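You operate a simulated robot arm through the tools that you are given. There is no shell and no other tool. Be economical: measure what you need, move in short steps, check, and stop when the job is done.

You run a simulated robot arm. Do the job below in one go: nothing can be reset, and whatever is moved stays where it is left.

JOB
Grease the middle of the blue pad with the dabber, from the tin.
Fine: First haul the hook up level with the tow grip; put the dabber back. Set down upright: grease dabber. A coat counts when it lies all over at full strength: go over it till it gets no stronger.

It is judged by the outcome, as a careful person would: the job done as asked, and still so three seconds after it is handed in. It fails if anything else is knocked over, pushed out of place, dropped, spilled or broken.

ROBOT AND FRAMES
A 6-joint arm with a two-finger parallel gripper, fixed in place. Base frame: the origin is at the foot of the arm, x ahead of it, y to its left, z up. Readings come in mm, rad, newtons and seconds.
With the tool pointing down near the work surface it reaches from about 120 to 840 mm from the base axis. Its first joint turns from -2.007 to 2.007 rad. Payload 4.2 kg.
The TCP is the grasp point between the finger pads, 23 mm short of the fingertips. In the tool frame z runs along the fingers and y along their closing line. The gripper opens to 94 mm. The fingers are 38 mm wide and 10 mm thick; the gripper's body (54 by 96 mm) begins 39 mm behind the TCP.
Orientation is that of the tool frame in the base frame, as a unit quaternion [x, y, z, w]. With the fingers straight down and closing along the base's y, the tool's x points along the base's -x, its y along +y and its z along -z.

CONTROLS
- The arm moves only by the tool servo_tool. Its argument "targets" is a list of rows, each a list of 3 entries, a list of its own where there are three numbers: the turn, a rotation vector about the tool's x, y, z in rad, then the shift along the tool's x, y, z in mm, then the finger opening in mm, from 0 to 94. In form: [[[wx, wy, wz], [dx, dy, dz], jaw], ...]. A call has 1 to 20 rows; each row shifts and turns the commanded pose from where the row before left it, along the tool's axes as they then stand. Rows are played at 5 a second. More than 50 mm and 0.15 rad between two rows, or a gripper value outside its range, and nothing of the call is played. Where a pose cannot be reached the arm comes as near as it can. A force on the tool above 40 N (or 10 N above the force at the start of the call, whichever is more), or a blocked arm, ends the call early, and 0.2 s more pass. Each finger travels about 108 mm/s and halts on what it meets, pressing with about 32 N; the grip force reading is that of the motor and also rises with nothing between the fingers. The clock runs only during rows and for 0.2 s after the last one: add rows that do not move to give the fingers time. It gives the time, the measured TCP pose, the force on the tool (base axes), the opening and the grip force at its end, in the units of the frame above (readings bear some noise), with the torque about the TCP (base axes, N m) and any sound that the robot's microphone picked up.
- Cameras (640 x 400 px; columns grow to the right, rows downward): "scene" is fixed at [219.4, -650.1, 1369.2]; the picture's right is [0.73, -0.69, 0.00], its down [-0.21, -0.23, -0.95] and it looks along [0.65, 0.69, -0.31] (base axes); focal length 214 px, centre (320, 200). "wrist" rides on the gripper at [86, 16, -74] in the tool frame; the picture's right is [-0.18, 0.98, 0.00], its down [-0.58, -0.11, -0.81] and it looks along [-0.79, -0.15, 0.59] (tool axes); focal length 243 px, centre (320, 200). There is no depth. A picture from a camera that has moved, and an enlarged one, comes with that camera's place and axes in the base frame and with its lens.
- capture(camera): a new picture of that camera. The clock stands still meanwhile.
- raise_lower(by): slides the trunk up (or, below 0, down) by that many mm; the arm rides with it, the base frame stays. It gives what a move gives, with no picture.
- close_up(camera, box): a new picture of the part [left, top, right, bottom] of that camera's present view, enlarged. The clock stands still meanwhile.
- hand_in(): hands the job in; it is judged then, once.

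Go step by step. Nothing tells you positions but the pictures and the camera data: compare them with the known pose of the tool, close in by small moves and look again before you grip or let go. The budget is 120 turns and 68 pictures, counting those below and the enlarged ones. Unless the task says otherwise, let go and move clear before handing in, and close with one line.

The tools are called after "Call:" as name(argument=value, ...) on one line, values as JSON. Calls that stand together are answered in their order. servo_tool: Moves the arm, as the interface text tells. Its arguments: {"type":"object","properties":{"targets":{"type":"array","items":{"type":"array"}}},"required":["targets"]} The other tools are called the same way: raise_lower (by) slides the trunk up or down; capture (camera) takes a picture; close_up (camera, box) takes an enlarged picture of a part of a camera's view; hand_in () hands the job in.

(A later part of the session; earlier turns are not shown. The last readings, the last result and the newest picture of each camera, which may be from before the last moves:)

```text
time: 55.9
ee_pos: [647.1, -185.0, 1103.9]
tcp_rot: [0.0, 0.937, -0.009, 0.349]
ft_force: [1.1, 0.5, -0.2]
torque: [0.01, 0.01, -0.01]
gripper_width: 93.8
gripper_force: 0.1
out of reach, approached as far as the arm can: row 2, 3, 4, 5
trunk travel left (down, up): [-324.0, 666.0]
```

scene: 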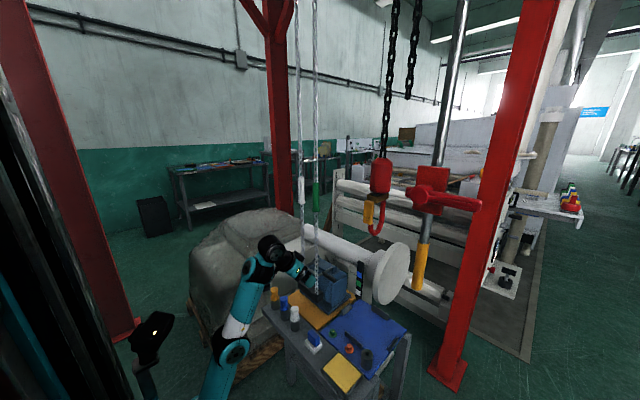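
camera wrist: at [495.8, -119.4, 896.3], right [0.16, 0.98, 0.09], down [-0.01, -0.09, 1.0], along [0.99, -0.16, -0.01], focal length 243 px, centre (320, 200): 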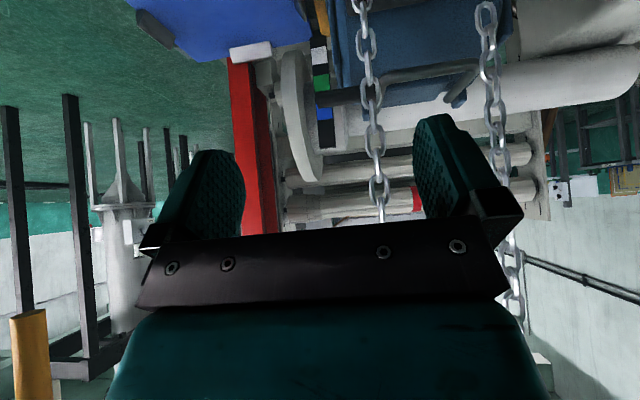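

Call:
servo_tool(targets=[[[0, 0.12, 0], [0, 0, -10], 94], [[0, 0.12, 0], [0, 0, -10], 94], [[0, 0.12, 0], [0, 0, 0], 94], [[0, 0, 0], [0, 0, 0], 94]])

Call:
close_up(camera="scene", box=[130, 130, 390, 400])

```text
time: 56.7
ee_pos: [641.6, -185.7, 1123.6]
tcp_rot: [-0.003, 0.977, -0.017, 0.212]
ft_force: [47.0, -7.4, -34.0]
torque: [-0.6, -1.99, -0.43]
gripper_width: 93.9
gripper_force: 0.0
trunk travel left (down, up): [-324.0, 666.0]
stopped in row 4: the force on the tool passed its limit at 213 N (the readings are from after the stop); the commanded pose is now the measured one
```

```text
1.48 times, centred on (260, 265) of scene
camera zoom: at [219.4, -650.1, 1369.2], right [0.73, -0.69, 0.0], down [-0.21, -0.23, -0.95], along [0.65, 0.69, -0.31], focal length 318 px, centre (409, 104)
```

zoom: 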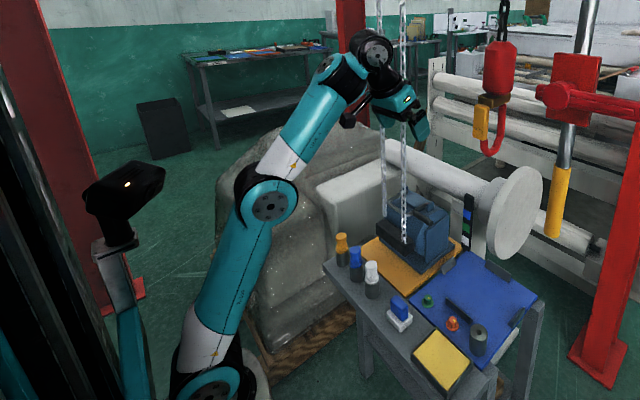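

Call:
servo_tool(targets=[[[0, -0.1, 0], [0, 0, 0], 94], [[0, 0, 0], [0, 0, 0], 94], [[0, 0, 0], [14, 0, 35], 94], [[0, 0, 0], [14, 0, 35], 94], [[0, 0, 0], [14, 0, 35], 94], [[0, 0, 0], [0, 0, 0], 94]])

```text
time: 58.1
ee_pos: [668.7, -193.3, 1037.7]
tcp_rot: [-0.004, 0.967, -0.015, 0.255]
ft_force: [-0.2, -2.0, 0.4]
torque: [0.02, 0.0, 0.02]
gripper_width: 94.3
gripper_force: 0.0
out of reach, approached as far as the arm can: row 5
trunk travel left (down, up): [-324.0, 666.0]
```

Call:
servo_tool(targets=[[[0, 0.08, 0], [0, 0, 0], 94], [[0, 0, 0], [8, 0, 20], 94], [[0, 0.08, 0], [8, 0, 20], 94], [[0, 0, 0], [5, 0, 25], 94], [[0, 0.08, 0], [5, 0, 25], 94], [[0, 0, 0], [0, 0, 0], 94]])

```text
time: 59.5
ee_pos: [688.5, -196.6, 957.3]
tcp_rot: [-0.003, 0.99, -0.015, 0.138]
ft_force: [0.4, 0.4, 0.2]
torque: [0.0, -0.02, -0.01]
gripper_width: 93.9
gripper_force: 0.1
out of reach, approached as far as the arm can: row 4
trunk travel left (down, up): [-324.0, 666.0]
```

Call:
servo_tool(targets=[[[0, 0.07, 0], [0, 0, 10], 94], [[0, 0.07, 0], [0, 0, 10], 94], [[0, 0.07, 0], [0, 0, 10], 94], [[0, 0.066, 0], [0, 0, 10], 94], [[0, 0, 0], [30, 0, 0], 94], [[0, 0, 0], [30, 0, 0], 94], [[0, 0, 0], [30, 0, 0], 94], [[0, 0, 0], [0, 0, 0], 94]])

```text
time: 61.3
ee_pos: [617.7, -203.8, 933.3]
tcp_rot: [0.0, 0.999, -0.013, 0.044]
ft_force: [-1.1, 0.1, -0.6]
torque: [0.01, 0.0, 0.0]
gripper_width: 93.9
gripper_force: 0.1
out of reach, approached as far as the arm can: row 2, 3, 4
trunk travel left (down, up): [-324.0, 666.0]
```

Call:
servo_tool(targets=[[[-0.013, 0.044, 0], [0, 0, 10], 94], [[-0.013, 0.044, 0], [0, 0, 10], 94], [[0, 0, 0], [0, 0, 30], 94], [[0, 0, 0], [0, 0, 30], 94], [[0, 0, 0], [0, 0, 0], 94]])

Call:
raise_lower(by=-70)

Call:
capture(camera="wrist")

```text
time: 62.5
ee_pos: [642.9, -196.9, 893.1]
tcp_rot: [-0.001, 1.0, 0.018, -0.004]
ft_force: [0.0, 0.7, -0.8]
torque: [0.01, -0.01, 0.0]
gripper_width: 94.0
gripper_force: 0.0
out of reach, approached as far as the arm can: row 3, 4
trunk travel left (down, up): [-324.0, 666.0]
```

```text
time: 63.6
ee_pos: [642.7, -196.4, 824.3]
tcp_rot: [0.0, 1.0, 0.018, -0.003]
ft_force: [0.5, -0.9, -0.6]
torque: [-0.02, 0.01, 0.03]
gripper_width: 94.2
gripper_force: 0.1
trunk travel left (down, up): [-254.0, 736.0]
```

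```text
28 pictures are left
camera wrist: at [555.4, -183.6, 900.4], right [0.18, 0.98, 0.03], down [0.59, -0.14, 0.8], along [0.79, -0.13, -0.6], focal length 243 px, centre (320, 200)
```

wrist: 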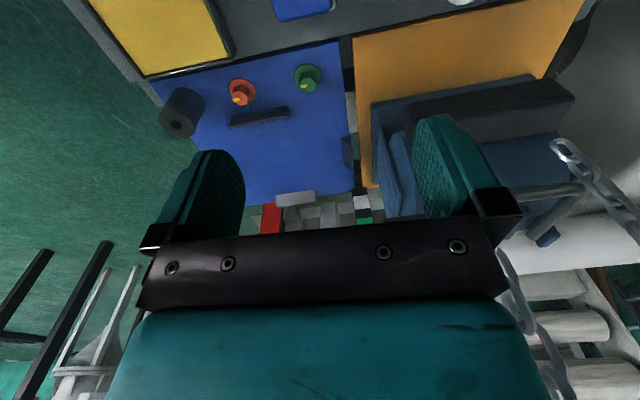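

Call:
capture(camera="scene")

```text
27 pictures are left
```

scene: 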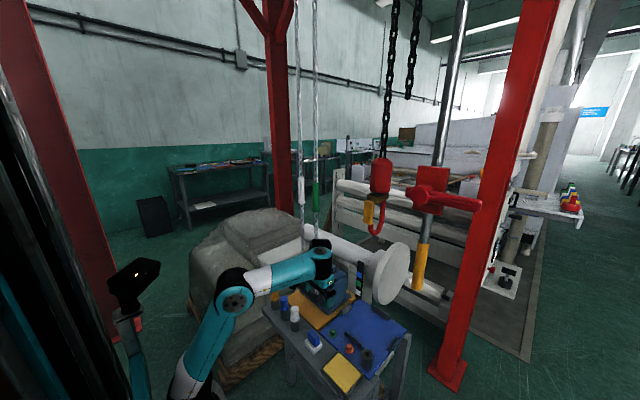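

The forearm has to stay at or above horizontal when the tool points down, so I'll use the trunk for height. Next I'll move over the dabber and look straight at it.

Call:
servo_tool(targets=[[[0.02, 0, 0], [0, 0, -25], 94], [[0.016, 0, 0], [0, 0, -25], 94], [[0, 0, 0], [35, 0, 0], 94], [[0, 0, 0], [10, 0, 0], 94], [[0, 0, 0], [0, 0, 0], 94]])

Call:
raise_lower(by=-80)

Call:
capture(camera="wrist")

```text
time: 64.8
ee_pos: [601.2, -202.4, 864.4]
tcp_rot: [-0.001, 1.0, 0.0, -0.003]
ft_force: [0.3, 0.7, -0.5]
torque: [0.0, -0.01, -0.03]
gripper_width: 94.0
gripper_force: 0.1
out of reach, approached as far as the arm can: row 1
trunk travel left (down, up): [-254.0, 736.0]
```

```text
time: 66.0
ee_pos: [602.0, -202.1, 784.8]
tcp_rot: [-0.001, 1.0, 0.0, -0.004]
ft_force: [-0.3, 0.0, 0.7]
torque: [-0.02, 0.04, -0.03]
gripper_width: 94.1
gripper_force: 0.0
trunk travel left (down, up): [-174.0, 816.0]
```

```text
26 pictures are left
camera wrist: at [516.0, -186.1, 859.4], right [0.18, 0.98, 0.0], down [0.59, -0.11, 0.8], along [0.79, -0.15, -0.6], focal length 243 px, centre (320, 200)
```

wrist: 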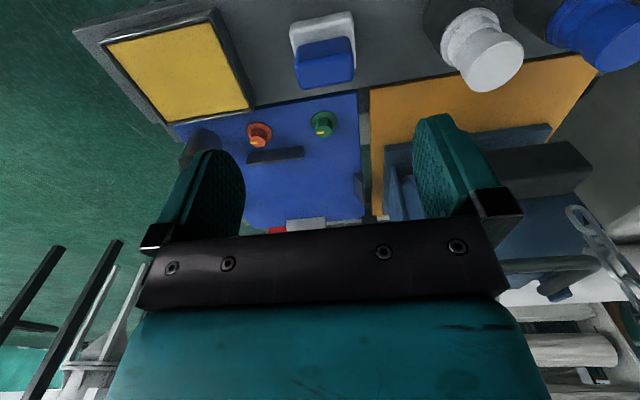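

Call:
close_up(camera="wrist", box=[70, 0, 390, 240])

```text
1.67 times, centred on (230, 120) of wrist
camera zoom: at [516.0, -186.1, 859.4], right [0.18, 0.98, 0.0], down [0.59, -0.11, 0.8], along [0.79, -0.15, -0.6], focal length 404 px, centre (470, 333)
```

zoom: 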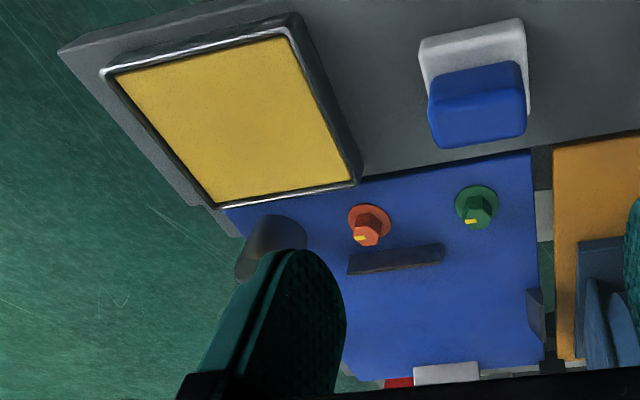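

The dabber's handle top is about 22×43 mm, centred near (610,-200) with its top at z≈660. The bench there is at z≈600 and the pad a little lower. I'll align over it and go down part way.

Call:
servo_tool(targets=[[[0, 0, 0], [-8, 2, 0], 80], [[0, 0, 0], [0, 0, 0], 80]])

Call:
raise_lower(by=-90)

Call:
capture(camera="wrist")

Call:
close_up(camera="scene", box=[260, 260, 420, 400])

```text
time: 66.6
ee_pos: [611.3, -199.6, 785.1]
tcp_rot: [0.0, 1.0, 0.0, -0.004]
ft_force: [0.0, -0.2, 0.2]
torque: [-0.03, 0.0, -0.04]
gripper_width: 79.7
gripper_force: 0.1
trunk travel left (down, up): [-174.0, 816.0]
```

```text
time: 67.8
ee_pos: [609.4, -200.1, 694.8]
tcp_rot: [0.0, 1.0, 0.0, -0.003]
ft_force: [-1.0, -0.4, 0.5]
torque: [0.03, -0.02, 0.01]
gripper_width: 79.9
gripper_force: 0.1
trunk travel left (down, up): [-84.0, 906.0]
```

```text
24 pictures are left
camera wrist: at [524.2, -184.0, 769.2], right [0.18, 0.98, 0.0], down [0.59, -0.11, 0.8], along [0.79, -0.15, -0.6], focal length 243 px, centre (320, 200)
```

wrist: 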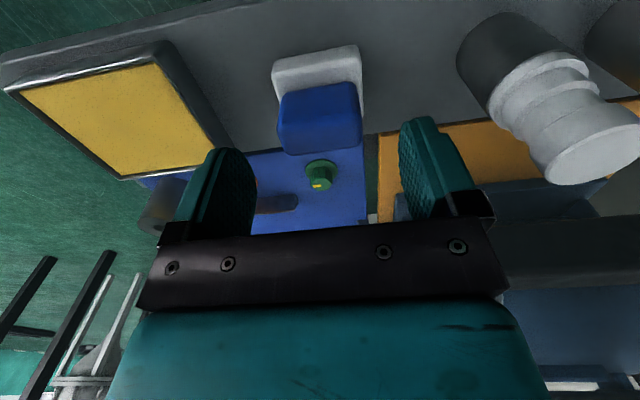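

```text
2.86 times, centred on (340, 330) of scene
camera zoom: at [219.4, -650.1, 1369.2], right [0.73, -0.69, 0.0], down [-0.21, -0.23, -0.95], along [0.65, 0.69, -0.31], focal length 613 px, centre (263, -171)
```

zoom: 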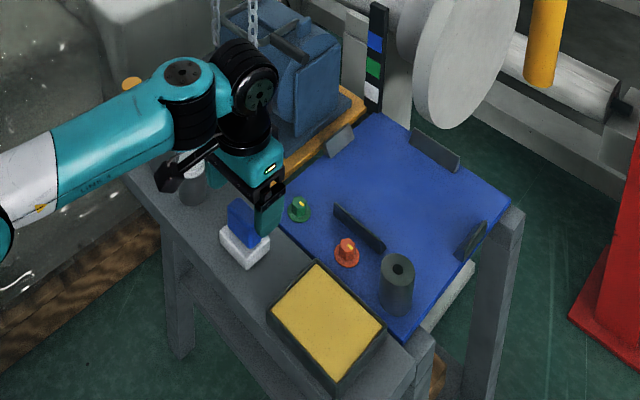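

Well aligned. I'll lower to the grip height and close on the handle.

Call:
raise_lower(by=-51)

Call:
servo_tool(targets=[[[0, 0, 0], [0, 0, 0], 50], [[0, 0, 0], [0, 0, 0], 30], [[0, 0, 0], [0, 0, 0], 30], [[0, 0, 0], [0, 0, 0], 30]])

```text
time: 68.7
ee_pos: [611.3, -200.6, 642.5]
tcp_rot: [-0.001, 1.0, 0.0, -0.003]
ft_force: [0.1, -0.3, 0.4]
torque: [0.0, 0.01, 0.01]
gripper_width: 80.1
gripper_force: 0.1
trunk travel left (down, up): [-33.0, 957.0]
```

```text
time: 69.7
ee_pos: [611.4, -199.9, 643.6]
tcp_rot: [0.0, 1.0, 0.0, -0.004]
ft_force: [0.0, 0.3, -0.2]
torque: [0.02, 0.01, -0.01]
gripper_width: 54.9
gripper_force: 32.1
trunk travel left (down, up): [-33.0, 957.0]
```

The width is 55 mm, wider than I estimated for the handle. I'll lift slightly and look.

Call:
raise_lower(by=60)

Call:
close_up(camera="scene", box=[280, 280, 360, 380])

```text
time: 70.7
ee_pos: [611.8, -199.8, 702.5]
tcp_rot: [-0.001, 1.0, 0.001, -0.004]
ft_force: [-0.1, 0.4, -0.6]
torque: [0.0, 0.0, 0.01]
gripper_width: 55.0
gripper_force: 32.3
trunk travel left (down, up): [-93.0, 897.0]
```

```text
4.00 times, centred on (320, 330) of scene
camera zoom: at [219.4, -650.1, 1369.2], right [0.73, -0.69, 0.0], down [-0.21, -0.23, -0.95], along [0.65, 0.69, -0.31], focal length 858 px, centre (320, -320)
```

zoom: 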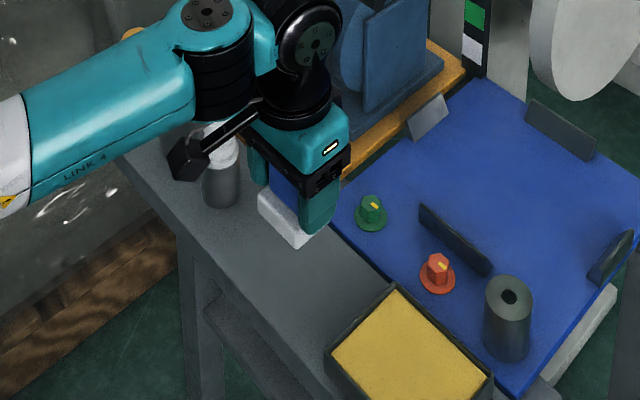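

I've gripped its white foot. I'll set it back down and regrip higher, on the handle alone.

Call:
raise_lower(by=-60)

Call:
servo_tool(targets=[[[0, 0, 0], [0, 0, 0], 66], [[0, 0, 0], [0, 0, 0], 66], [[0, 0, 0], [0, 0, -8], 66], [[0, 0, 0], [0, 0, -8], 66], [[0, 0, 0], [0, 0, 0], 50], [[0, 0, 0], [0, 0, 0], 25], [[0, 0, 0], [0, 0, 0], 25], [[0, 0, 0], [0, 0, 0], 25]])

```text
time: 71.7
ee_pos: [611.4, -199.7, 642.3]
tcp_rot: [-0.001, 1.0, 0.0, -0.003]
ft_force: [0.3, -0.4, 1.3]
torque: [-0.06, -0.01, 0.05]
gripper_width: 54.8
gripper_force: 32.1
trunk travel left (down, up): [-33.0, 957.0]
```

```text
time: 73.5
ee_pos: [611.0, -199.9, 658.2]
tcp_rot: [-0.001, 1.0, 0.001, -0.003]
ft_force: [-0.4, -1.0, 0.2]
torque: [0.01, -0.02, 0.04]
gripper_width: 47.5
gripper_force: 32.2
trunk travel left (down, up): [-33.0, 957.0]
```

The dabber is held by the handle at 47.5 mm. I'll lift it and carry it over the tin, centred near (613,-343).

Call:
raise_lower(by=60)

Call:
servo_tool(targets=[[[0, 0, 0], [0, -36, 0], 25], [[0, 0, 0], [0, -36, 0], 25], [[0, 0, 0], [0, -36, 0], 25], [[0, 0, 0], [0, -36, 0], 25], [[0, 0, 0], [0, 0, 0], 25]])

Call:
close_up(camera="scene", box=[290, 280, 410, 400])

Call:
capture(camera="wrist")

```text
time: 74.5
ee_pos: [611.5, -200.0, 719.2]
tcp_rot: [-0.001, 1.0, 0.0, -0.004]
ft_force: [-0.1, -0.4, -0.9]
torque: [0.02, 0.02, -0.02]
gripper_width: 47.6
gripper_force: 32.2
trunk travel left (down, up): [-93.0, 897.0]
```

```text
time: 75.7
ee_pos: [611.6, -343.8, 720.2]
tcp_rot: [0.0, 1.0, 0.0, -0.004]
ft_force: [-0.5, 0.2, -0.9]
torque: [-0.02, 0.0, 0.0]
gripper_width: 47.4
gripper_force: 31.4
trunk travel left (down, up): [-93.0, 897.0]
```

```text
3.33 times, centred on (350, 340) of scene
camera zoom: at [219.4, -650.1, 1369.2], right [0.73, -0.69, 0.0], down [-0.21, -0.23, -0.95], along [0.65, 0.69, -0.31], focal length 715 px, centre (220, -267)
```

zoom: 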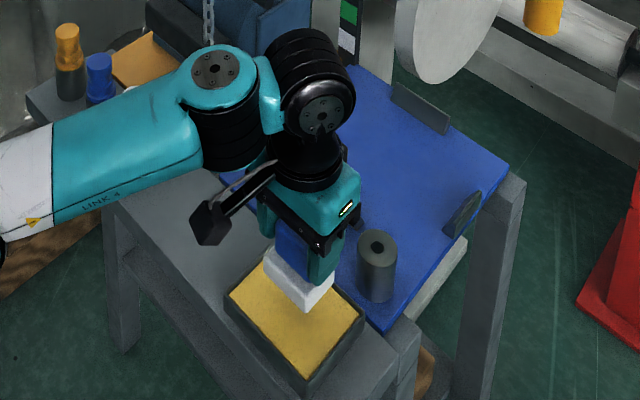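

```text
20 pictures are left
camera wrist: at [525.1, -327.5, 794.2], right [0.18, 0.98, 0.0], down [0.59, -0.11, 0.8], along [0.79, -0.15, -0.6], focal length 243 px, centre (320, 200)
```

wrist: 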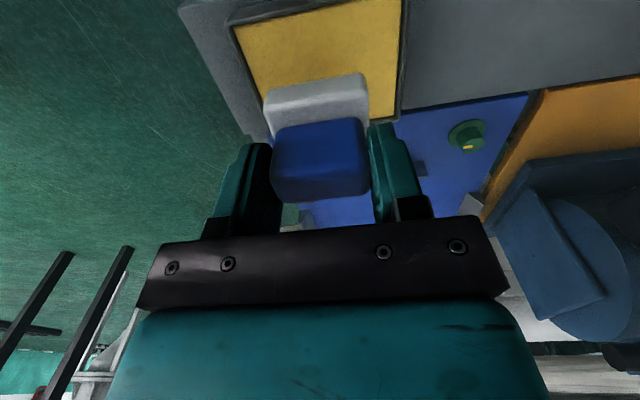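

Call:
servo_tool(targets=[[[0, 0, 0], [-5, 4, 0], 25], [[0, 0, 0], [0, 0, 0], 25]])

Call:
raise_lower(by=-44)

Call:
servo_tool(targets=[[[0, 0, 0], [0, 0, 2], 25], [[0, 0, 0], [0, 0, 0], 25]])

```text
time: 76.3
ee_pos: [617.5, -340.2, 719.6]
tcp_rot: [-0.001, 1.0, 0.0, -0.004]
ft_force: [-0.3, 0.1, -0.7]
torque: [0.01, 0.03, 0.03]
gripper_width: 47.3
gripper_force: 31.9
trunk travel left (down, up): [-93.0, 897.0]
```

```text
time: 77.2
ee_pos: [616.6, -339.3, 677.6]
tcp_rot: [-0.001, 1.0, -0.001, -0.001]
ft_force: [2.1, -1.2, 24.5]
torque: [0.08, -0.22, -0.04]
gripper_width: 47.4
gripper_force: 31.7
trunk travel left (down, up): [-49.0, 941.0]
```

```text
time: 77.8
ee_pos: [615.4, -339.1, 674.2]
tcp_rot: [-0.002, 1.0, -0.001, -0.003]
ft_force: [0.3, 3.3, 26.1]
torque: [0.08, -0.05, 0.03]
gripper_width: 47.6
gripper_force: 32.4
trunk travel left (down, up): [-49.0, 941.0]
```

Contact at about z 677 with 25 N. I'll lift and check the dabber's face.

Call:
raise_lower(by=60)

Call:
close_up(camera="scene", box=[290, 270, 410, 390])

```text
time: 78.8
ee_pos: [616.6, -339.0, 732.9]
tcp_rot: [-0.001, 1.0, 0.0, -0.004]
ft_force: [0.1, -0.5, -0.7]
torque: [-0.01, 0.04, 0.03]
gripper_width: 47.4
gripper_force: 32.4
trunk travel left (down, up): [-109.0, 881.0]
```

```text
3.33 times, centred on (350, 330) of scene
camera zoom: at [219.4, -650.1, 1369.2], right [0.73, -0.69, 0.0], down [-0.21, -0.23, -0.95], along [0.65, 0.69, -0.31], focal length 715 px, centre (220, -233)
```

zoom: 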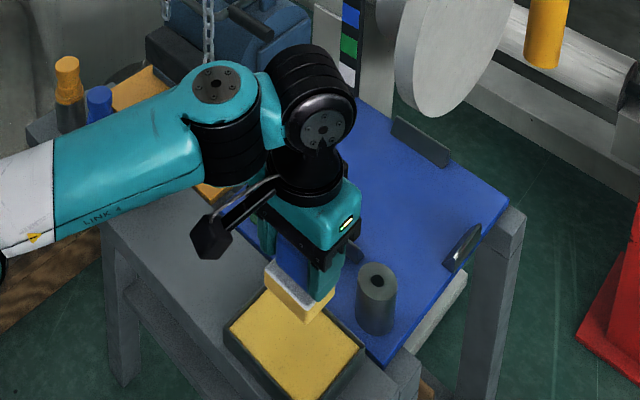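

The foot is loaded with yellow grease. The pad's middle is near (809,-291). I'll carry the dabber there at a clear height.

Call:
servo_tool(targets=[[[0, 0, 0], [-38, 10, 0], 25], [[0, 0, 0], [-38, 10, 0], 25], [[0, 0, 0], [-38, 10, 0], 25], [[0, 0, 0], [-38, 9, 0], 25], [[0, 0, 0], [-38, 9, 0], 25], [[0, 0, 0], [0, 0, 0], 25]])

Call:
capture(camera="wrist")

Call:
close_up(camera="scene", box=[290, 260, 430, 390])

```text
time: 79.5
ee_pos: [713.6, -317.5, 732.5]
tcp_rot: [-0.006, 1.0, -0.009, 0.015]
ft_force: [16.0, -18.2, -35.1]
torque: [0.89, -1.85, 1.41]
gripper_width: 47.3
gripper_force: 32.1
out of reach, approached as far as the arm can: row 3
trunk travel left (down, up): [-109.0, 881.0]
stopped in row 3: the force on the tool passed its limit at 184 N (the readings are from after the stop); the commanded pose is now the measured one
```

```text
18 pictures are left
camera wrist: at [624.3, -301.4, 804.5], right [0.17, 0.99, -0.01], down [0.56, -0.09, 0.82], along [0.81, -0.15, -0.57], focal length 243 px, centre (320, 200)
```

wrist: 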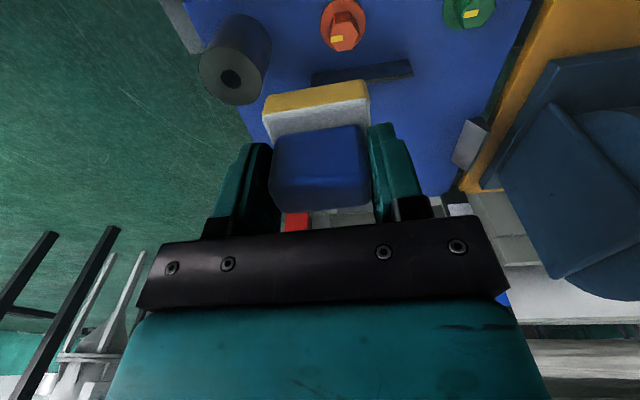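

```text
3.08 times, centred on (360, 325) of scene
camera zoom: at [219.4, -650.1, 1369.2], right [0.73, -0.69, 0.0], down [-0.21, -0.23, -0.95], along [0.65, 0.69, -0.31], focal length 660 px, centre (197, -185)
```

zoom: 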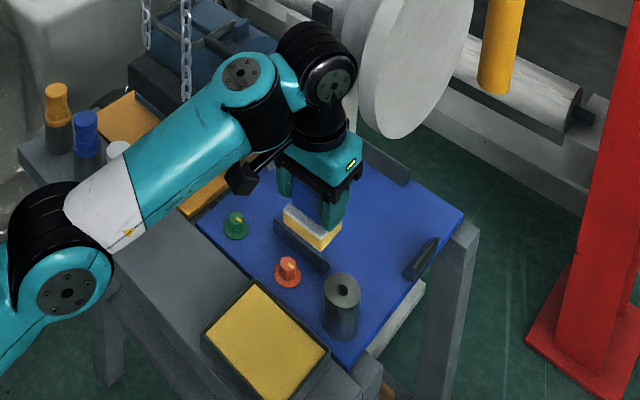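

The camera bracket touched the forearm again because the forearm is too steep here. I'll back off a little, raise the trunk and lower with the arm instead so the forearm flattens.

Call:
servo_tool(targets=[[[0, 0, 0], [25, 0, 0], 25], [[0, 0, 0], [0, 0, 0], 25]])

Call:
raise_lower(by=90)

Call:
servo_tool(targets=[[[0, 0, 0], [-15, 0, 25], 25], [[0, 0, 0], [-15, 0, 25], 25], [[0, 0, 0], [-15, 0, 25], 25], [[0, 0, 0], [0, 0, 0], 25]])

```text
time: 80.1
ee_pos: [689.1, -317.3, 731.2]
tcp_rot: [-0.004, 1.0, -0.007, 0.011]
ft_force: [-0.1, 0.3, -0.2]
torque: [-0.03, 0.01, -0.02]
gripper_width: 47.6
gripper_force: 31.6
trunk travel left (down, up): [-109.0, 881.0]
```

```text
time: 81.4
ee_pos: [688.4, -317.7, 820.6]
tcp_rot: [-0.005, 1.0, -0.006, 0.012]
ft_force: [0.1, 0.2, -0.4]
torque: [0.03, -0.03, -0.01]
gripper_width: 47.5
gripper_force: 32.2
trunk travel left (down, up): [-199.0, 791.0]
```

```text
time: 82.4
ee_pos: [734.1, -318.0, 745.9]
tcp_rot: [-0.006, 1.0, -0.006, 0.011]
ft_force: [-0.8, -0.5, -0.4]
torque: [0.0, 0.02, 0.01]
gripper_width: 47.4
gripper_force: 31.9
trunk travel left (down, up): [-199.0, 791.0]
```

Call:
servo_tool(targets=[[[-0.012, 0.022, 0.012], [-15, 7, 0], 25], [[0, 0, 0], [-20, 7, 0], 25], [[0, 0, 0], [-20, 7, 0], 25], [[0, 0, 0], [-20, 6, 0], 25], [[0, 0, 0], [0, 0, 0], 25]])

```text
time: 83.2
ee_pos: [782.5, -298.8, 742.9]
tcp_rot: [-0.003, 1.0, -0.004, 0.009]
ft_force: [9.3, -6.9, -17.4]
torque: [0.11, -0.71, 0.34]
gripper_width: 47.3
gripper_force: 31.9
out of reach, approached as far as the arm can: row 3
trunk travel left (down, up): [-199.0, 791.0]
stopped in row 3: the force on the tool passed its limit at 82 N (the readings are from after the stop); the commanded pose is now the measured one
```

Same contact again at x≈782, so I'll flatten the forearm some more.

Call:
servo_tool(targets=[[[0, 0, 0], [20, 0, 0], 25], [[0, 0, 0], [0, 0, 0], 25]])

Call:
raise_lower(by=90)

Call:
servo_tool(targets=[[[0, 0, 0], [0, 0, 25], 25], [[0, 0, 0], [-10, 2, 25], 25], [[0, 0, 0], [-10, 2, 25], 25], [[0, 0, 0], [-12, 2, 15], 25], [[0, 0, 0], [-10, 2, 0], 25], [[0, 0, 0], [0, 0, 0], 25]])

```text
time: 83.8
ee_pos: [761.2, -298.5, 743.1]
tcp_rot: [-0.002, 1.0, -0.003, 0.005]
ft_force: [-0.2, 0.1, -0.1]
torque: [0.0, 0.01, -0.04]
gripper_width: 47.2
gripper_force: 32.3
trunk travel left (down, up): [-199.0, 791.0]
```

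```text
time: 85.0
ee_pos: [761.3, -299.0, 833.5]
tcp_rot: [-0.002, 1.0, -0.003, 0.006]
ft_force: [0.0, -0.2, -1.2]
torque: [0.02, -0.01, -0.04]
gripper_width: 47.6
gripper_force: 31.8
trunk travel left (down, up): [-289.0, 701.0]
```

```text
time: 86.4
ee_pos: [803.1, -292.0, 742.8]
tcp_rot: [-0.002, 1.0, -0.003, 0.007]
ft_force: [0.3, 0.0, -0.8]
torque: [-0.01, 0.02, 0.0]
gripper_width: 47.1
gripper_force: 31.1
trunk travel left (down, up): [-289.0, 701.0]
```

Reached (803,-292). I'll look before pressing, so I can check against the pad edges.

Call:
servo_tool(targets=[[[-0.006, 0.012, 0.004], [-4, 1, 0], 25], [[0, 0, 0], [0, 0, 0], 25]])

Call:
raise_lower(by=-70)

Call:
close_up(camera="scene", box=[300, 260, 430, 380])

Call:
capture(camera="wrist")

```text
time: 87.0
ee_pos: [807.1, -289.6, 743.3]
tcp_rot: [-0.001, 1.0, 0.0, 0.0]
ft_force: [-0.4, 1.1, -0.9]
torque: [0.0, 0.0, -0.01]
gripper_width: 47.6
gripper_force: 32.1
trunk travel left (down, up): [-289.0, 701.0]
```

```text
time: 88.1
ee_pos: [808.5, -289.6, 673.0]
tcp_rot: [0.0, 1.0, -0.001, 0.001]
ft_force: [0.3, 0.2, -0.7]
torque: [-0.01, 0.01, 0.04]
gripper_width: 47.4
gripper_force: 32.7
trunk travel left (down, up): [-219.0, 771.0]
```

```text
3.33 times, centred on (365, 320) of scene
camera zoom: at [219.4, -650.1, 1369.2], right [0.73, -0.69, 0.0], down [-0.21, -0.23, -0.95], along [0.65, 0.69, -0.31], focal length 715 px, centre (170, -200)
```

zoom: 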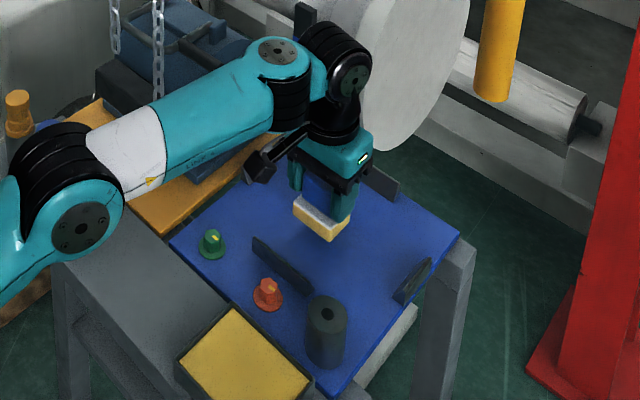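

```text
15 pictures are left
camera wrist: at [720.8, -274.0, 748.0], right [0.18, 0.98, 0.0], down [0.58, -0.11, 0.81], along [0.79, -0.15, -0.59], focal length 243 px, centre (320, 200)
```

wrist: 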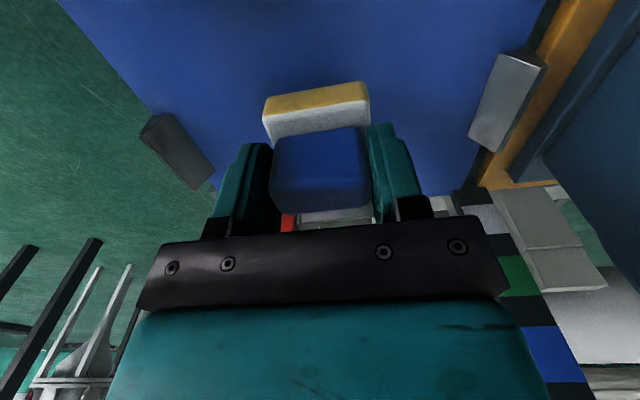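

I'll lower gently until it touches the pad and make the first dab.

Call:
raise_lower(by=-18)

Call:
raise_lower(by=-6)

Call:
raise_lower(by=-4)

```text
time: 88.8
ee_pos: [807.2, -291.1, 656.2]
tcp_rot: [0.0, 1.0, -0.002, 0.0]
ft_force: [-0.5, 0.0, -0.7]
torque: [-0.01, -0.01, 0.02]
gripper_width: 47.7
gripper_force: 31.7
trunk travel left (down, up): [-201.0, 789.0]
```

```text
time: 89.3
ee_pos: [807.3, -290.8, 652.1]
tcp_rot: [0.0, 1.0, 0.0, 0.003]
ft_force: [-0.2, 0.6, 19.5]
torque: [0.14, 0.37, -0.03]
gripper_width: 47.3
gripper_force: 32.1
trunk travel left (down, up): [-195.0, 795.0]
```

```text
time: 89.8
ee_pos: [807.8, -288.3, 649.3]
tcp_rot: [0.0, 1.0, -0.001, 0.005]
ft_force: [3.9, -1.6, 38.6]
torque: [0.23, 0.05, 0.0]
gripper_width: 47.4
gripper_force: 32.1
trunk travel left (down, up): [-191.0, 799.0]
```

Contact made at TCP z≈653 and pressed with up to 38 N. I'll lift and look at the mark.

Call:
raise_lower(by=90)

Call:
capture(camera="wrist")

```text
time: 91.1
ee_pos: [807.5, -290.9, 733.1]
tcp_rot: [0.0, 1.0, -0.001, 0.0]
ft_force: [0.0, 0.2, -0.6]
torque: [0.02, 0.0, 0.02]
gripper_width: 47.4
gripper_force: 32.4
trunk travel left (down, up): [-281.0, 709.0]
```

```text
14 pictures are left
camera wrist: at [720.8, -274.0, 809.8], right [0.18, 0.98, 0.0], down [0.58, -0.11, 0.81], along [0.79, -0.15, -0.59], focal length 243 px, centre (320, 200)
```

wrist: 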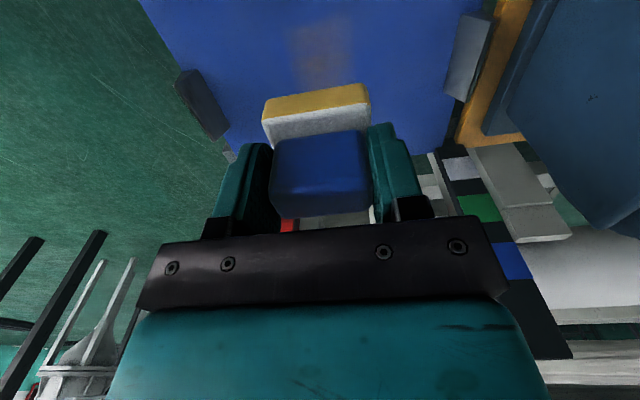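

Call:
close_up(camera="wrist", box=[240, 0, 400, 100])

```text
4.00 times, centred on (320, 50) of wrist
camera zoom: at [720.8, -274.0, 809.8], right [0.18, 0.98, 0.0], down [0.58, -0.11, 0.81], along [0.79, -0.15, -0.59], focal length 970 px, centre (320, 800)
```

zoom: 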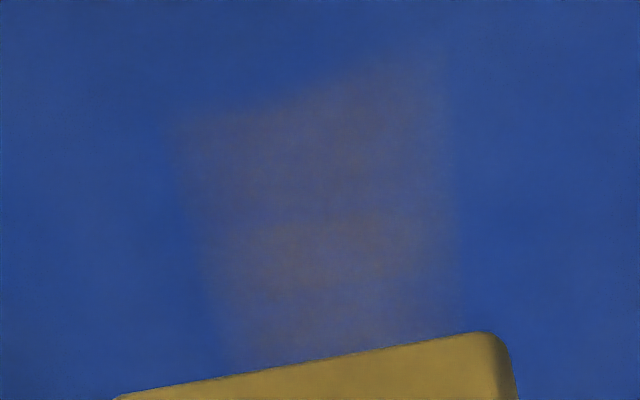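

The first dab left a faint mark exactly the size of the foot. I'll press again, hold, and rub slightly, then compare the strength.

Call:
raise_lower(by=-86)

Call:
servo_tool(targets=[[[0, 0, 0], [-4, 0, 0], 25], [[0, 0, 0], [-4, 0, 0], 25], [[0, 0, 0], [4, 0, 0], 25], [[0, 0, 0], [4, 0, 0], 25], [[0, 0, 0], [4, 0, 0], 25], [[0, 0, 0], [-4, 0, 0], 25], [[0, 0, 0], [0, 0, 0], 25]])

Call:
raise_lower(by=86)

Call:
close_up(camera="wrist", box=[240, 0, 400, 100])

```text
time: 92.3
ee_pos: [807.3, -290.2, 649.9]
tcp_rot: [0.0, 1.0, -0.002, 0.001]
ft_force: [-0.4, 0.0, 5.1]
torque: [0.07, -0.16, 0.01]
gripper_width: 47.3
gripper_force: 32.0
trunk travel left (down, up): [-195.0, 795.0]
```

```text
time: 93.9
ee_pos: [806.8, -292.0, 650.2]
tcp_rot: [0.0, 1.0, 0.0, 0.0]
ft_force: [-3.9, -1.2, 9.7]
torque: [-0.02, -0.06, -0.05]
gripper_width: 47.5
gripper_force: 31.8
trunk travel left (down, up): [-195.0, 795.0]
```

```text
time: 95.1
ee_pos: [807.0, -290.4, 735.6]
tcp_rot: [0.001, 1.0, 0.0, 0.001]
ft_force: [0.1, 0.2, -0.4]
torque: [0.0, -0.02, 0.0]
gripper_width: 47.4
gripper_force: 32.0
trunk travel left (down, up): [-281.0, 709.0]
```

```text
4.00 times, centred on (320, 50) of wrist
camera zoom: at [720.8, -273.9, 810.3], right [0.18, 0.98, 0.0], down [0.58, -0.11, 0.81], along [0.79, -0.15, -0.59], focal length 970 px, centre (320, 800)
```

zoom: 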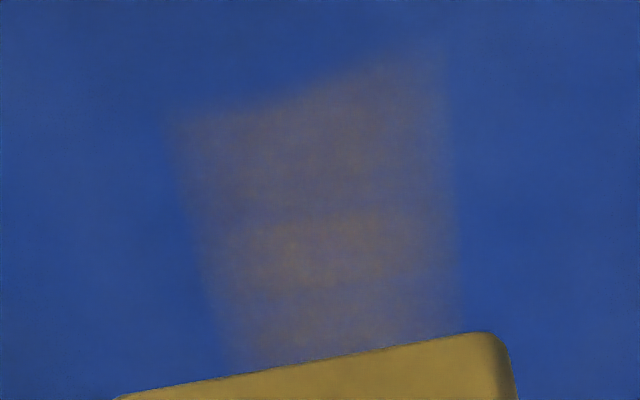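

It's a bit stronger. I'll try real strokes, toward +x and back, which also show how far the coat spreads.

Call:
raise_lower(by=-87)

Call:
servo_tool(targets=[[[0, 0, 0], [-10, 0, 0], 25], [[0, 0, 0], [-10, 0, 0], 25], [[0, 0, 0], [-10, 0, 0], 25], [[0, 0, 0], [10, 0, 0], 25], [[0, 0, 0], [10, 0, 0], 25], [[0, 0, 0], [10, 0, 0], 25], [[0, 0, 0], [0, 0, 0], 25]])

Call:
raise_lower(by=87)

Call:
capture(camera="wrist")

```text
time: 96.3
ee_pos: [807.7, -289.5, 649.9]
tcp_rot: [0.0, 1.0, 0.0, 0.001]
ft_force: [0.2, -0.2, 8.1]
torque: [0.08, -0.12, 0.02]
gripper_width: 47.5
gripper_force: 31.9
trunk travel left (down, up): [-194.0, 796.0]
```

```text
time: 97.6
ee_pos: [805.0, -285.1, 649.9]
tcp_rot: [-0.001, 1.0, -0.003, 0.008]
ft_force: [1.3, 2.6, 11.9]
torque: [0.07, 0.18, -0.02]
gripper_width: 47.7
gripper_force: 31.7
out of reach, approached as far as the arm can: row 2, 3
trunk travel left (down, up): [-194.0, 796.0]
stopped in row 6: the force on the tool passed its limit at 41 N (the readings are from after the stop); the commanded pose is now the measured one
```

```text
time: 98.9
ee_pos: [805.5, -285.0, 734.6]
tcp_rot: [-0.001, 1.0, -0.001, 0.006]
ft_force: [-0.2, -0.2, -1.3]
torque: [0.0, -0.03, 0.01]
gripper_width: 47.5
gripper_force: 32.1
trunk travel left (down, up): [-281.0, 709.0]
```

```text
11 pictures are left
camera wrist: at [717.2, -269.5, 808.7], right [0.18, 0.98, 0.0], down [0.57, -0.1, 0.81], along [0.8, -0.15, -0.58], focal length 243 px, centre (320, 200)
```

wrist: 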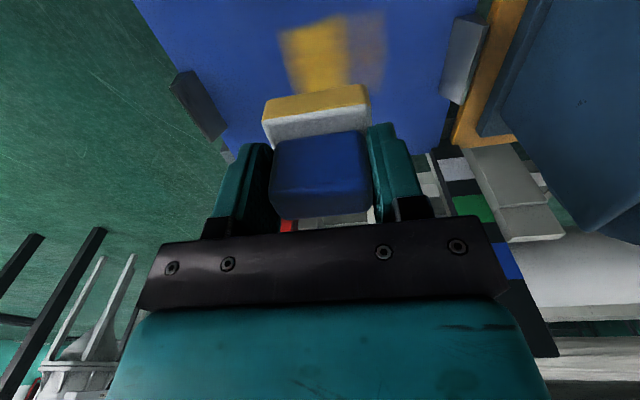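

Strokes coat strongly. I'll enlarge to see the extents.

Call:
close_up(camera="wrist", box=[220, 0, 440, 120])

```text
2.91 times, centred on (330, 60) of wrist
camera zoom: at [717.2, -269.5, 808.7], right [0.18, 0.98, 0.0], down [0.57, -0.1, 0.81], along [0.8, -0.15, -0.58], focal length 706 px, centre (291, 607)
```

zoom: 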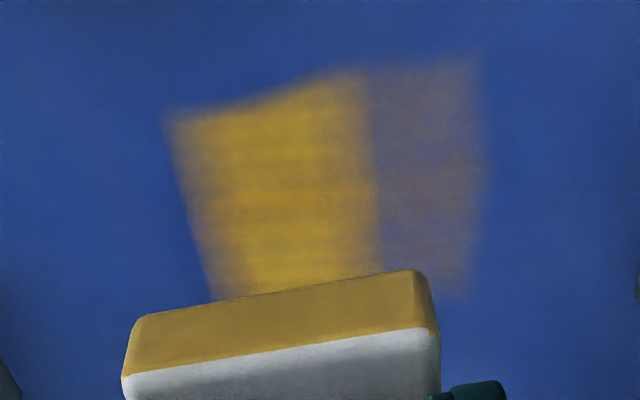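

The coat runs x≈787–850, y≈-316…-236, strongest over y -316…-264. I'll reset the arm for more reach, then stroke over the whole middle, including a bit nearer to see where the area ends.

Call:
raise_lower(by=80)

Call:
servo_tool(targets=[[[0, 0.006, 0], [0, -3, 20], 25], [[0, 0, 0], [-5, -3, 20], 25], [[0, 0, 0], [-5, -3, 20], 25], [[0, 0, 0], [-5, -3, 20], 25], [[0, 0, 0], [0, 0, 0], 25]])

```text
time: 100.0
ee_pos: [805.1, -287.0, 810.7]
tcp_rot: [-0.001, 1.0, -0.002, 0.002]
ft_force: [-0.6, -0.7, -0.8]
torque: [0.01, -0.01, 0.01]
gripper_width: 47.5
gripper_force: 31.7
trunk travel left (down, up): [-361.0, 629.0]
```

```text
time: 101.2
ee_pos: [821.6, -297.9, 734.3]
tcp_rot: [-0.001, 1.0, -0.002, 0.004]
ft_force: [-0.5, -0.2, -0.4]
torque: [0.0, -0.02, -0.01]
gripper_width: 47.7
gripper_force: 32.2
trunk travel left (down, up): [-361.0, 629.0]
```

Call:
servo_tool(targets=[[[0, 0.008, 0], [-12, 3, 0], 25], [[0, 0, 0], [-12, 3, 0], 25], [[0, 0, 0], [0, 0, 0], 25]])

Call:
servo_tool(targets=[[[0, 0, 0], [20, 0, 0], 25], [[0, 0, 0], [20, 0, 0], 25], [[0, 0, 0], [20, 0, 0], 25], [[0, 0, 0], [10, 0, 0], 25], [[0, 0, 0], [0, 0, 0], 25]])

```text
time: 102.0
ee_pos: [844.8, -291.6, 734.4]
tcp_rot: [-0.001, 1.0, 0.0, 0.0]
ft_force: [0.2, -0.5, -1.0]
torque: [0.0, 0.02, 0.0]
gripper_width: 47.7
gripper_force: 31.5
trunk travel left (down, up): [-361.0, 629.0]
```

```text
time: 103.2
ee_pos: [778.9, -293.1, 735.2]
tcp_rot: [-0.001, 1.0, -0.001, -0.001]
ft_force: [0.2, 0.4, -0.5]
torque: [0.01, 0.03, -0.01]
gripper_width: 47.5
gripper_force: 31.1
out of reach, approached as far as the arm can: row 4
trunk travel left (down, up): [-361.0, 629.0]
```

Call:
servo_tool(targets=[[[0, 0, 0], [-9, 2, 0], 25], [[0, 0, 0], [0, 0, 0], 25]])

Call:
raise_lower(by=-85)

Call:
servo_tool(targets=[[[0, 0, 0], [-10, 0, 0], 25], [[0, 0, 0], [-10, 0, 0], 25], [[0, 0, 0], [-10, 0, 0], 25], [[0, 0, 0], [-10, 0, 0], 25], [[0, 0, 0], [-10, 0, 0], 25], [[0, 0, 0], [10, 0, 0], 25], [[0, 0, 0], [10, 0, 0], 25], [[0, 0, 0], [10, 0, 0], 25], [[0, 0, 0], [10, 0, 0], 25], [[0, 0, 0], [10, 0, 0], 25], [[0, 0, 0], [0, 0, 0], 25]])

Call:
raise_lower(by=90)

Call:
capture(camera="wrist")

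```text
time: 103.8
ee_pos: [787.6, -291.0, 736.8]
tcp_rot: [-0.001, 1.0, -0.001, 0.0]
ft_force: [0.5, -0.1, -0.5]
torque: [0.02, 0.02, 0.02]
gripper_width: 47.3
gripper_force: 31.7
trunk travel left (down, up): [-361.0, 629.0]
```

```text
time: 105.0
ee_pos: [787.0, -290.6, 651.0]
tcp_rot: [-0.001, 1.0, -0.001, 0.0]
ft_force: [-0.3, -0.1, -1.0]
torque: [0.0, 0.01, 0.0]
gripper_width: 47.3
gripper_force: 32.5
trunk travel left (down, up): [-276.0, 714.0]
```

```text
time: 107.4
ee_pos: [786.8, -290.8, 651.0]
tcp_rot: [0.0, 1.0, -0.002, -0.001]
ft_force: [-0.4, -0.2, -1.0]
torque: [0.03, -0.03, 0.02]
gripper_width: 47.7
gripper_force: 32.4
trunk travel left (down, up): [-276.0, 714.0]
```

```text
time: 108.7
ee_pos: [787.9, -291.5, 741.1]
tcp_rot: [0.0, 1.0, -0.002, -0.001]
ft_force: [0.4, 0.3, -0.7]
torque: [0.0, -0.03, 0.0]
gripper_width: 47.4
gripper_force: 32.1
trunk travel left (down, up): [-366.0, 624.0]
```

```text
9 pictures are left
camera wrist: at [700.3, -274.8, 816.1], right [0.18, 0.98, 0.0], down [0.58, -0.1, 0.81], along [0.79, -0.15, -0.59], focal length 243 px, centre (320, 200)
```

wrist: 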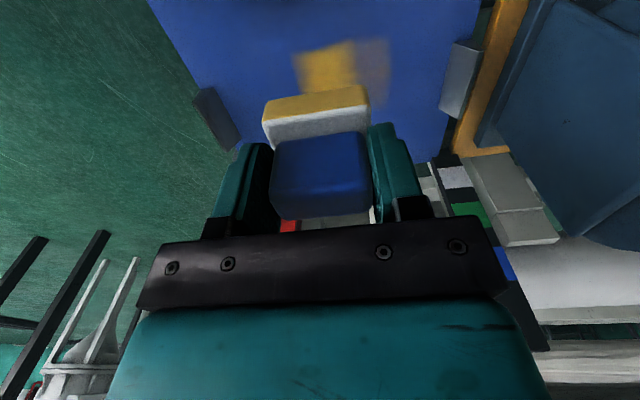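

That stroke missed: it was about 2 mm too high. I'll go lower until I feel contact, then stroke.

Call:
raise_lower(by=-94)

```text
time: 110.0
ee_pos: [787.9, -292.4, 649.6]
tcp_rot: [-0.001, 1.0, -0.003, 0.001]
ft_force: [1.9, -0.3, 14.4]
torque: [0.27, -0.4, -0.07]
gripper_width: 47.5
gripper_force: 32.4
trunk travel left (down, up): [-272.0, 718.0]
```

Call:
servo_tool(targets=[[[0, 0, 0], [-10, 0, 0], 25], [[0, 0, 0], [-10, 0, 0], 25], [[0, 0, 0], [-10, 0, 0], 25], [[0, 0, 0], [-10, 0, 0], 25], [[0, 0, 0], [-10, 0, 0], 25], [[0, 0, 0], [10, 0, 0], 25], [[0, 0, 0], [10, 0, 0], 25], [[0, 0, 0], [10, 0, 0], 25], [[0, 0, 0], [10, 0, 0], 25], [[0, 0, 0], [10, 0, 0], 25], [[0, 0, 0], [0, 0, 0], 25]])

Call:
raise_lower(by=92)

Call:
close_up(camera="wrist", box=[220, 0, 440, 120])

```text
time: 112.4
ee_pos: [787.3, -290.6, 648.6]
tcp_rot: [-0.001, 1.0, -0.003, 0.0]
ft_force: [4.4, -0.1, 20.4]
torque: [0.19, -0.34, 0.02]
gripper_width: 47.3
gripper_force: 32.3
trunk travel left (down, up): [-272.0, 718.0]
```

```text
time: 113.6
ee_pos: [787.1, -290.3, 739.7]
tcp_rot: [-0.001, 1.0, -0.003, 0.0]
ft_force: [0.3, 0.2, -0.8]
torque: [0.02, -0.03, 0.01]
gripper_width: 47.5
gripper_force: 32.2
trunk travel left (down, up): [-364.0, 626.0]
```

```text
2.91 times, centred on (330, 60) of wrist
camera zoom: at [700.5, -274.3, 814.3], right [0.18, 0.98, 0.0], down [0.58, -0.1, 0.81], along [0.79, -0.15, -0.59], focal length 706 px, centre (291, 607)
```

zoom: 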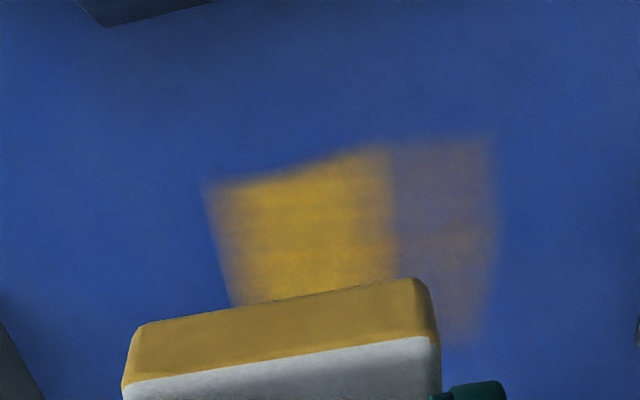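

The near edge is clipped at x≈787, so the greasable area starts there. It is probably centred on the seat at about (840,-290), roughly x 787–893 and y -344…-236. I'll test the far reach in the air.

Call:
servo_tool(targets=[[[0, 0, 0], [-20, 0, 0], 25], [[0, 0, 0], [-20, 0, 0], 25], [[0, 0, 0], [-20, 0, 0], 25], [[0, 0, 0], [-10, 0, 0], 25], [[0, 0, 0], [-10, 0, 0], 25], [[0, 0, 0], [0, 0, 0], 25]])

```text
time: 115.0
ee_pos: [844.6, -285.4, 736.2]
tcp_rot: [-0.001, 1.0, -0.001, 0.0]
ft_force: [-0.2, -0.8, -0.6]
torque: [-0.01, 0.04, 0.01]
gripper_width: 47.7
gripper_force: 31.7
out of reach, approached as far as the arm can: row 4, 5
trunk travel left (down, up): [-364.0, 626.0]
```

Call:
servo_tool(targets=[[[0, 0, 0], [10, -5, 0], 25], [[0, 0, 0], [0, 0, 0], 25]])

Call:
raise_lower(by=80)

Call:
servo_tool(targets=[[[0, 0, 0], [0, 0, 20], 25], [[0, 0, 0], [-5, 0, 20], 25], [[0, 0, 0], [-5, 0, 20], 25], [[0, 0, 0], [-10, 0, 20], 25], [[0, 0, 0], [-10, 0, 0], 25], [[0, 0, 0], [-10, 0, 0], 25], [[0, 0, 0], [0, 0, 0], 25]])

```text
time: 115.6
ee_pos: [836.6, -291.1, 735.6]
tcp_rot: [-0.001, 1.0, -0.002, 0.0]
ft_force: [0.1, 1.4, -1.1]
torque: [0.0, -0.01, -0.02]
gripper_width: 47.4
gripper_force: 32.5
trunk travel left (down, up): [-364.0, 626.0]
```

```text
time: 116.8
ee_pos: [836.7, -290.8, 812.0]
tcp_rot: [-0.001, 1.0, -0.001, -0.004]
ft_force: [-0.1, 0.2, -1.2]
torque: [0.02, -0.02, -0.01]
gripper_width: 47.6
gripper_force: 31.5
trunk travel left (down, up): [-444.0, 546.0]
```

```text
time: 118.4
ee_pos: [863.5, -288.7, 737.2]
tcp_rot: [-0.001, 1.0, -0.002, -0.001]
ft_force: [-0.2, -0.5, 0.0]
torque: [0.0, 0.0, 0.01]
gripper_width: 47.6
gripper_force: 32.3
out of reach, approached as far as the arm can: row 5, 6
trunk travel left (down, up): [-444.0, 546.0]
```

The wrist may have been close under the hook when I raised it, so I'll check the hook and the arm.

Call:
close_up(camera="scene", box=[290, 160, 450, 360])

```text
2.00 times, centred on (370, 260) of scene
camera zoom: at [219.4, -650.1, 1369.2], right [0.73, -0.69, 0.0], down [-0.21, -0.23, -0.95], along [0.65, 0.69, -0.31], focal length 429 px, centre (220, 80)
```

zoom: 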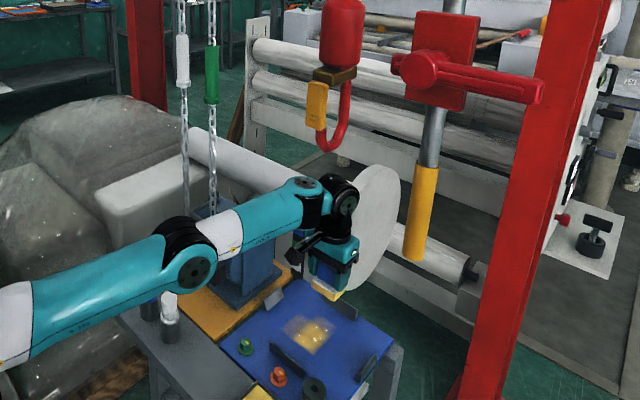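

The hook is undisturbed at the same height; I'll stay below TCP z≈760 here from now on. Now I'll press down at the far side and stroke.

Call:
servo_tool(targets=[[[0, 0, 0], [5, -2, 0], 25], [[0, 0, 0], [0, 0, 0], 25]])

Call:
raise_lower(by=-91)

```text
time: 119.0
ee_pos: [858.9, -289.9, 735.4]
tcp_rot: [0.0, 1.0, -0.002, -0.001]
ft_force: [-0.9, -0.6, -0.1]
torque: [-0.04, 0.02, 0.01]
gripper_width: 47.7
gripper_force: 31.4
trunk travel left (down, up): [-444.0, 546.0]
```

```text
time: 120.3
ee_pos: [858.8, -290.9, 647.8]
tcp_rot: [-0.001, 1.0, -0.003, 0.002]
ft_force: [-2.7, 1.0, 18.3]
torque: [0.34, 0.33, 0.08]
gripper_width: 47.4
gripper_force: 32.0
trunk travel left (down, up): [-353.0, 637.0]
```

Call:
servo_tool(targets=[[[0, 0, 0], [0, -9, 0], 25], [[0, 0, 0], [0, -9, 0], 25], [[0, 0, 0], [0, -9, 0], 25], [[0, 0, 0], [0, 9, 0], 25], [[0, 0, 0], [0, 9, 0], 25], [[0, 0, 0], [0, 9, 0], 25], [[0, 0, 0], [0, 9, 0], 25], [[0, 0, 0], [0, 9, 0], 25], [[0, 0, 0], [0, 9, 0], 25], [[0, 0, 0], [0, -9, 0], 25], [[0, 0, 0], [0, -9, 0], 25], [[0, 0, 0], [0, -9, 0], 25], [[0, 0, 0], [0, 0, 0], 25]])

```text
time: 123.1
ee_pos: [852.5, -286.2, 645.6]
tcp_rot: [-0.002, 1.0, -0.001, 0.0]
ft_force: [-1.9, 7.2, 24.8]
torque: [0.36, -0.1, 0.04]
gripper_width: 47.5
gripper_force: 32.1
out of reach, approached as far as the arm can: row 3
trunk travel left (down, up): [-353.0, 637.0]
```

Call:
servo_tool(targets=[[[0, 0, 0], [8, 0, 0], 25], [[0, 0, 0], [8, 0, 0], 25], [[0, 0, 0], [0, -11, 0], 25], [[0, 0, 0], [0, -11, 0], 25], [[0, 0, 0], [0, -11, 0], 25], [[0, 0, 0], [0, 11, 0], 25], [[0, 0, 0], [0, 11, 0], 25], [[0, 0, 0], [0, 11, 0], 25], [[0, 0, 0], [0, 11, 0], 25], [[0, 0, 0], [0, 12, 0], 25], [[0, 0, 0], [10, 0, 0], 25], [[0, 0, 0], [10, 0, 0], 25], [[0, 0, 0], [8, 0, 0], 25], [[0, 0, 0], [0, -11, 0], 25], [[0, 0, 0], [0, -11, 0], 25], [[0, 0, 0], [0, -11, 0], 25], [[0, 0, 0], [0, -11, 0], 25], [[0, 0, 0], [0, -12, 0], 25], [[0, 0, 0], [0, 0, 0], 25]])

```text
time: 127.1
ee_pos: [809.0, -319.5, 645.1]
tcp_rot: [0.0, 1.0, -0.004, 0.0]
ft_force: [-1.4, 5.4, 20.1]
torque: [0.31, -0.1, 0.02]
gripper_width: 47.2
gripper_force: 31.9
trunk travel left (down, up): [-353.0, 637.0]
```

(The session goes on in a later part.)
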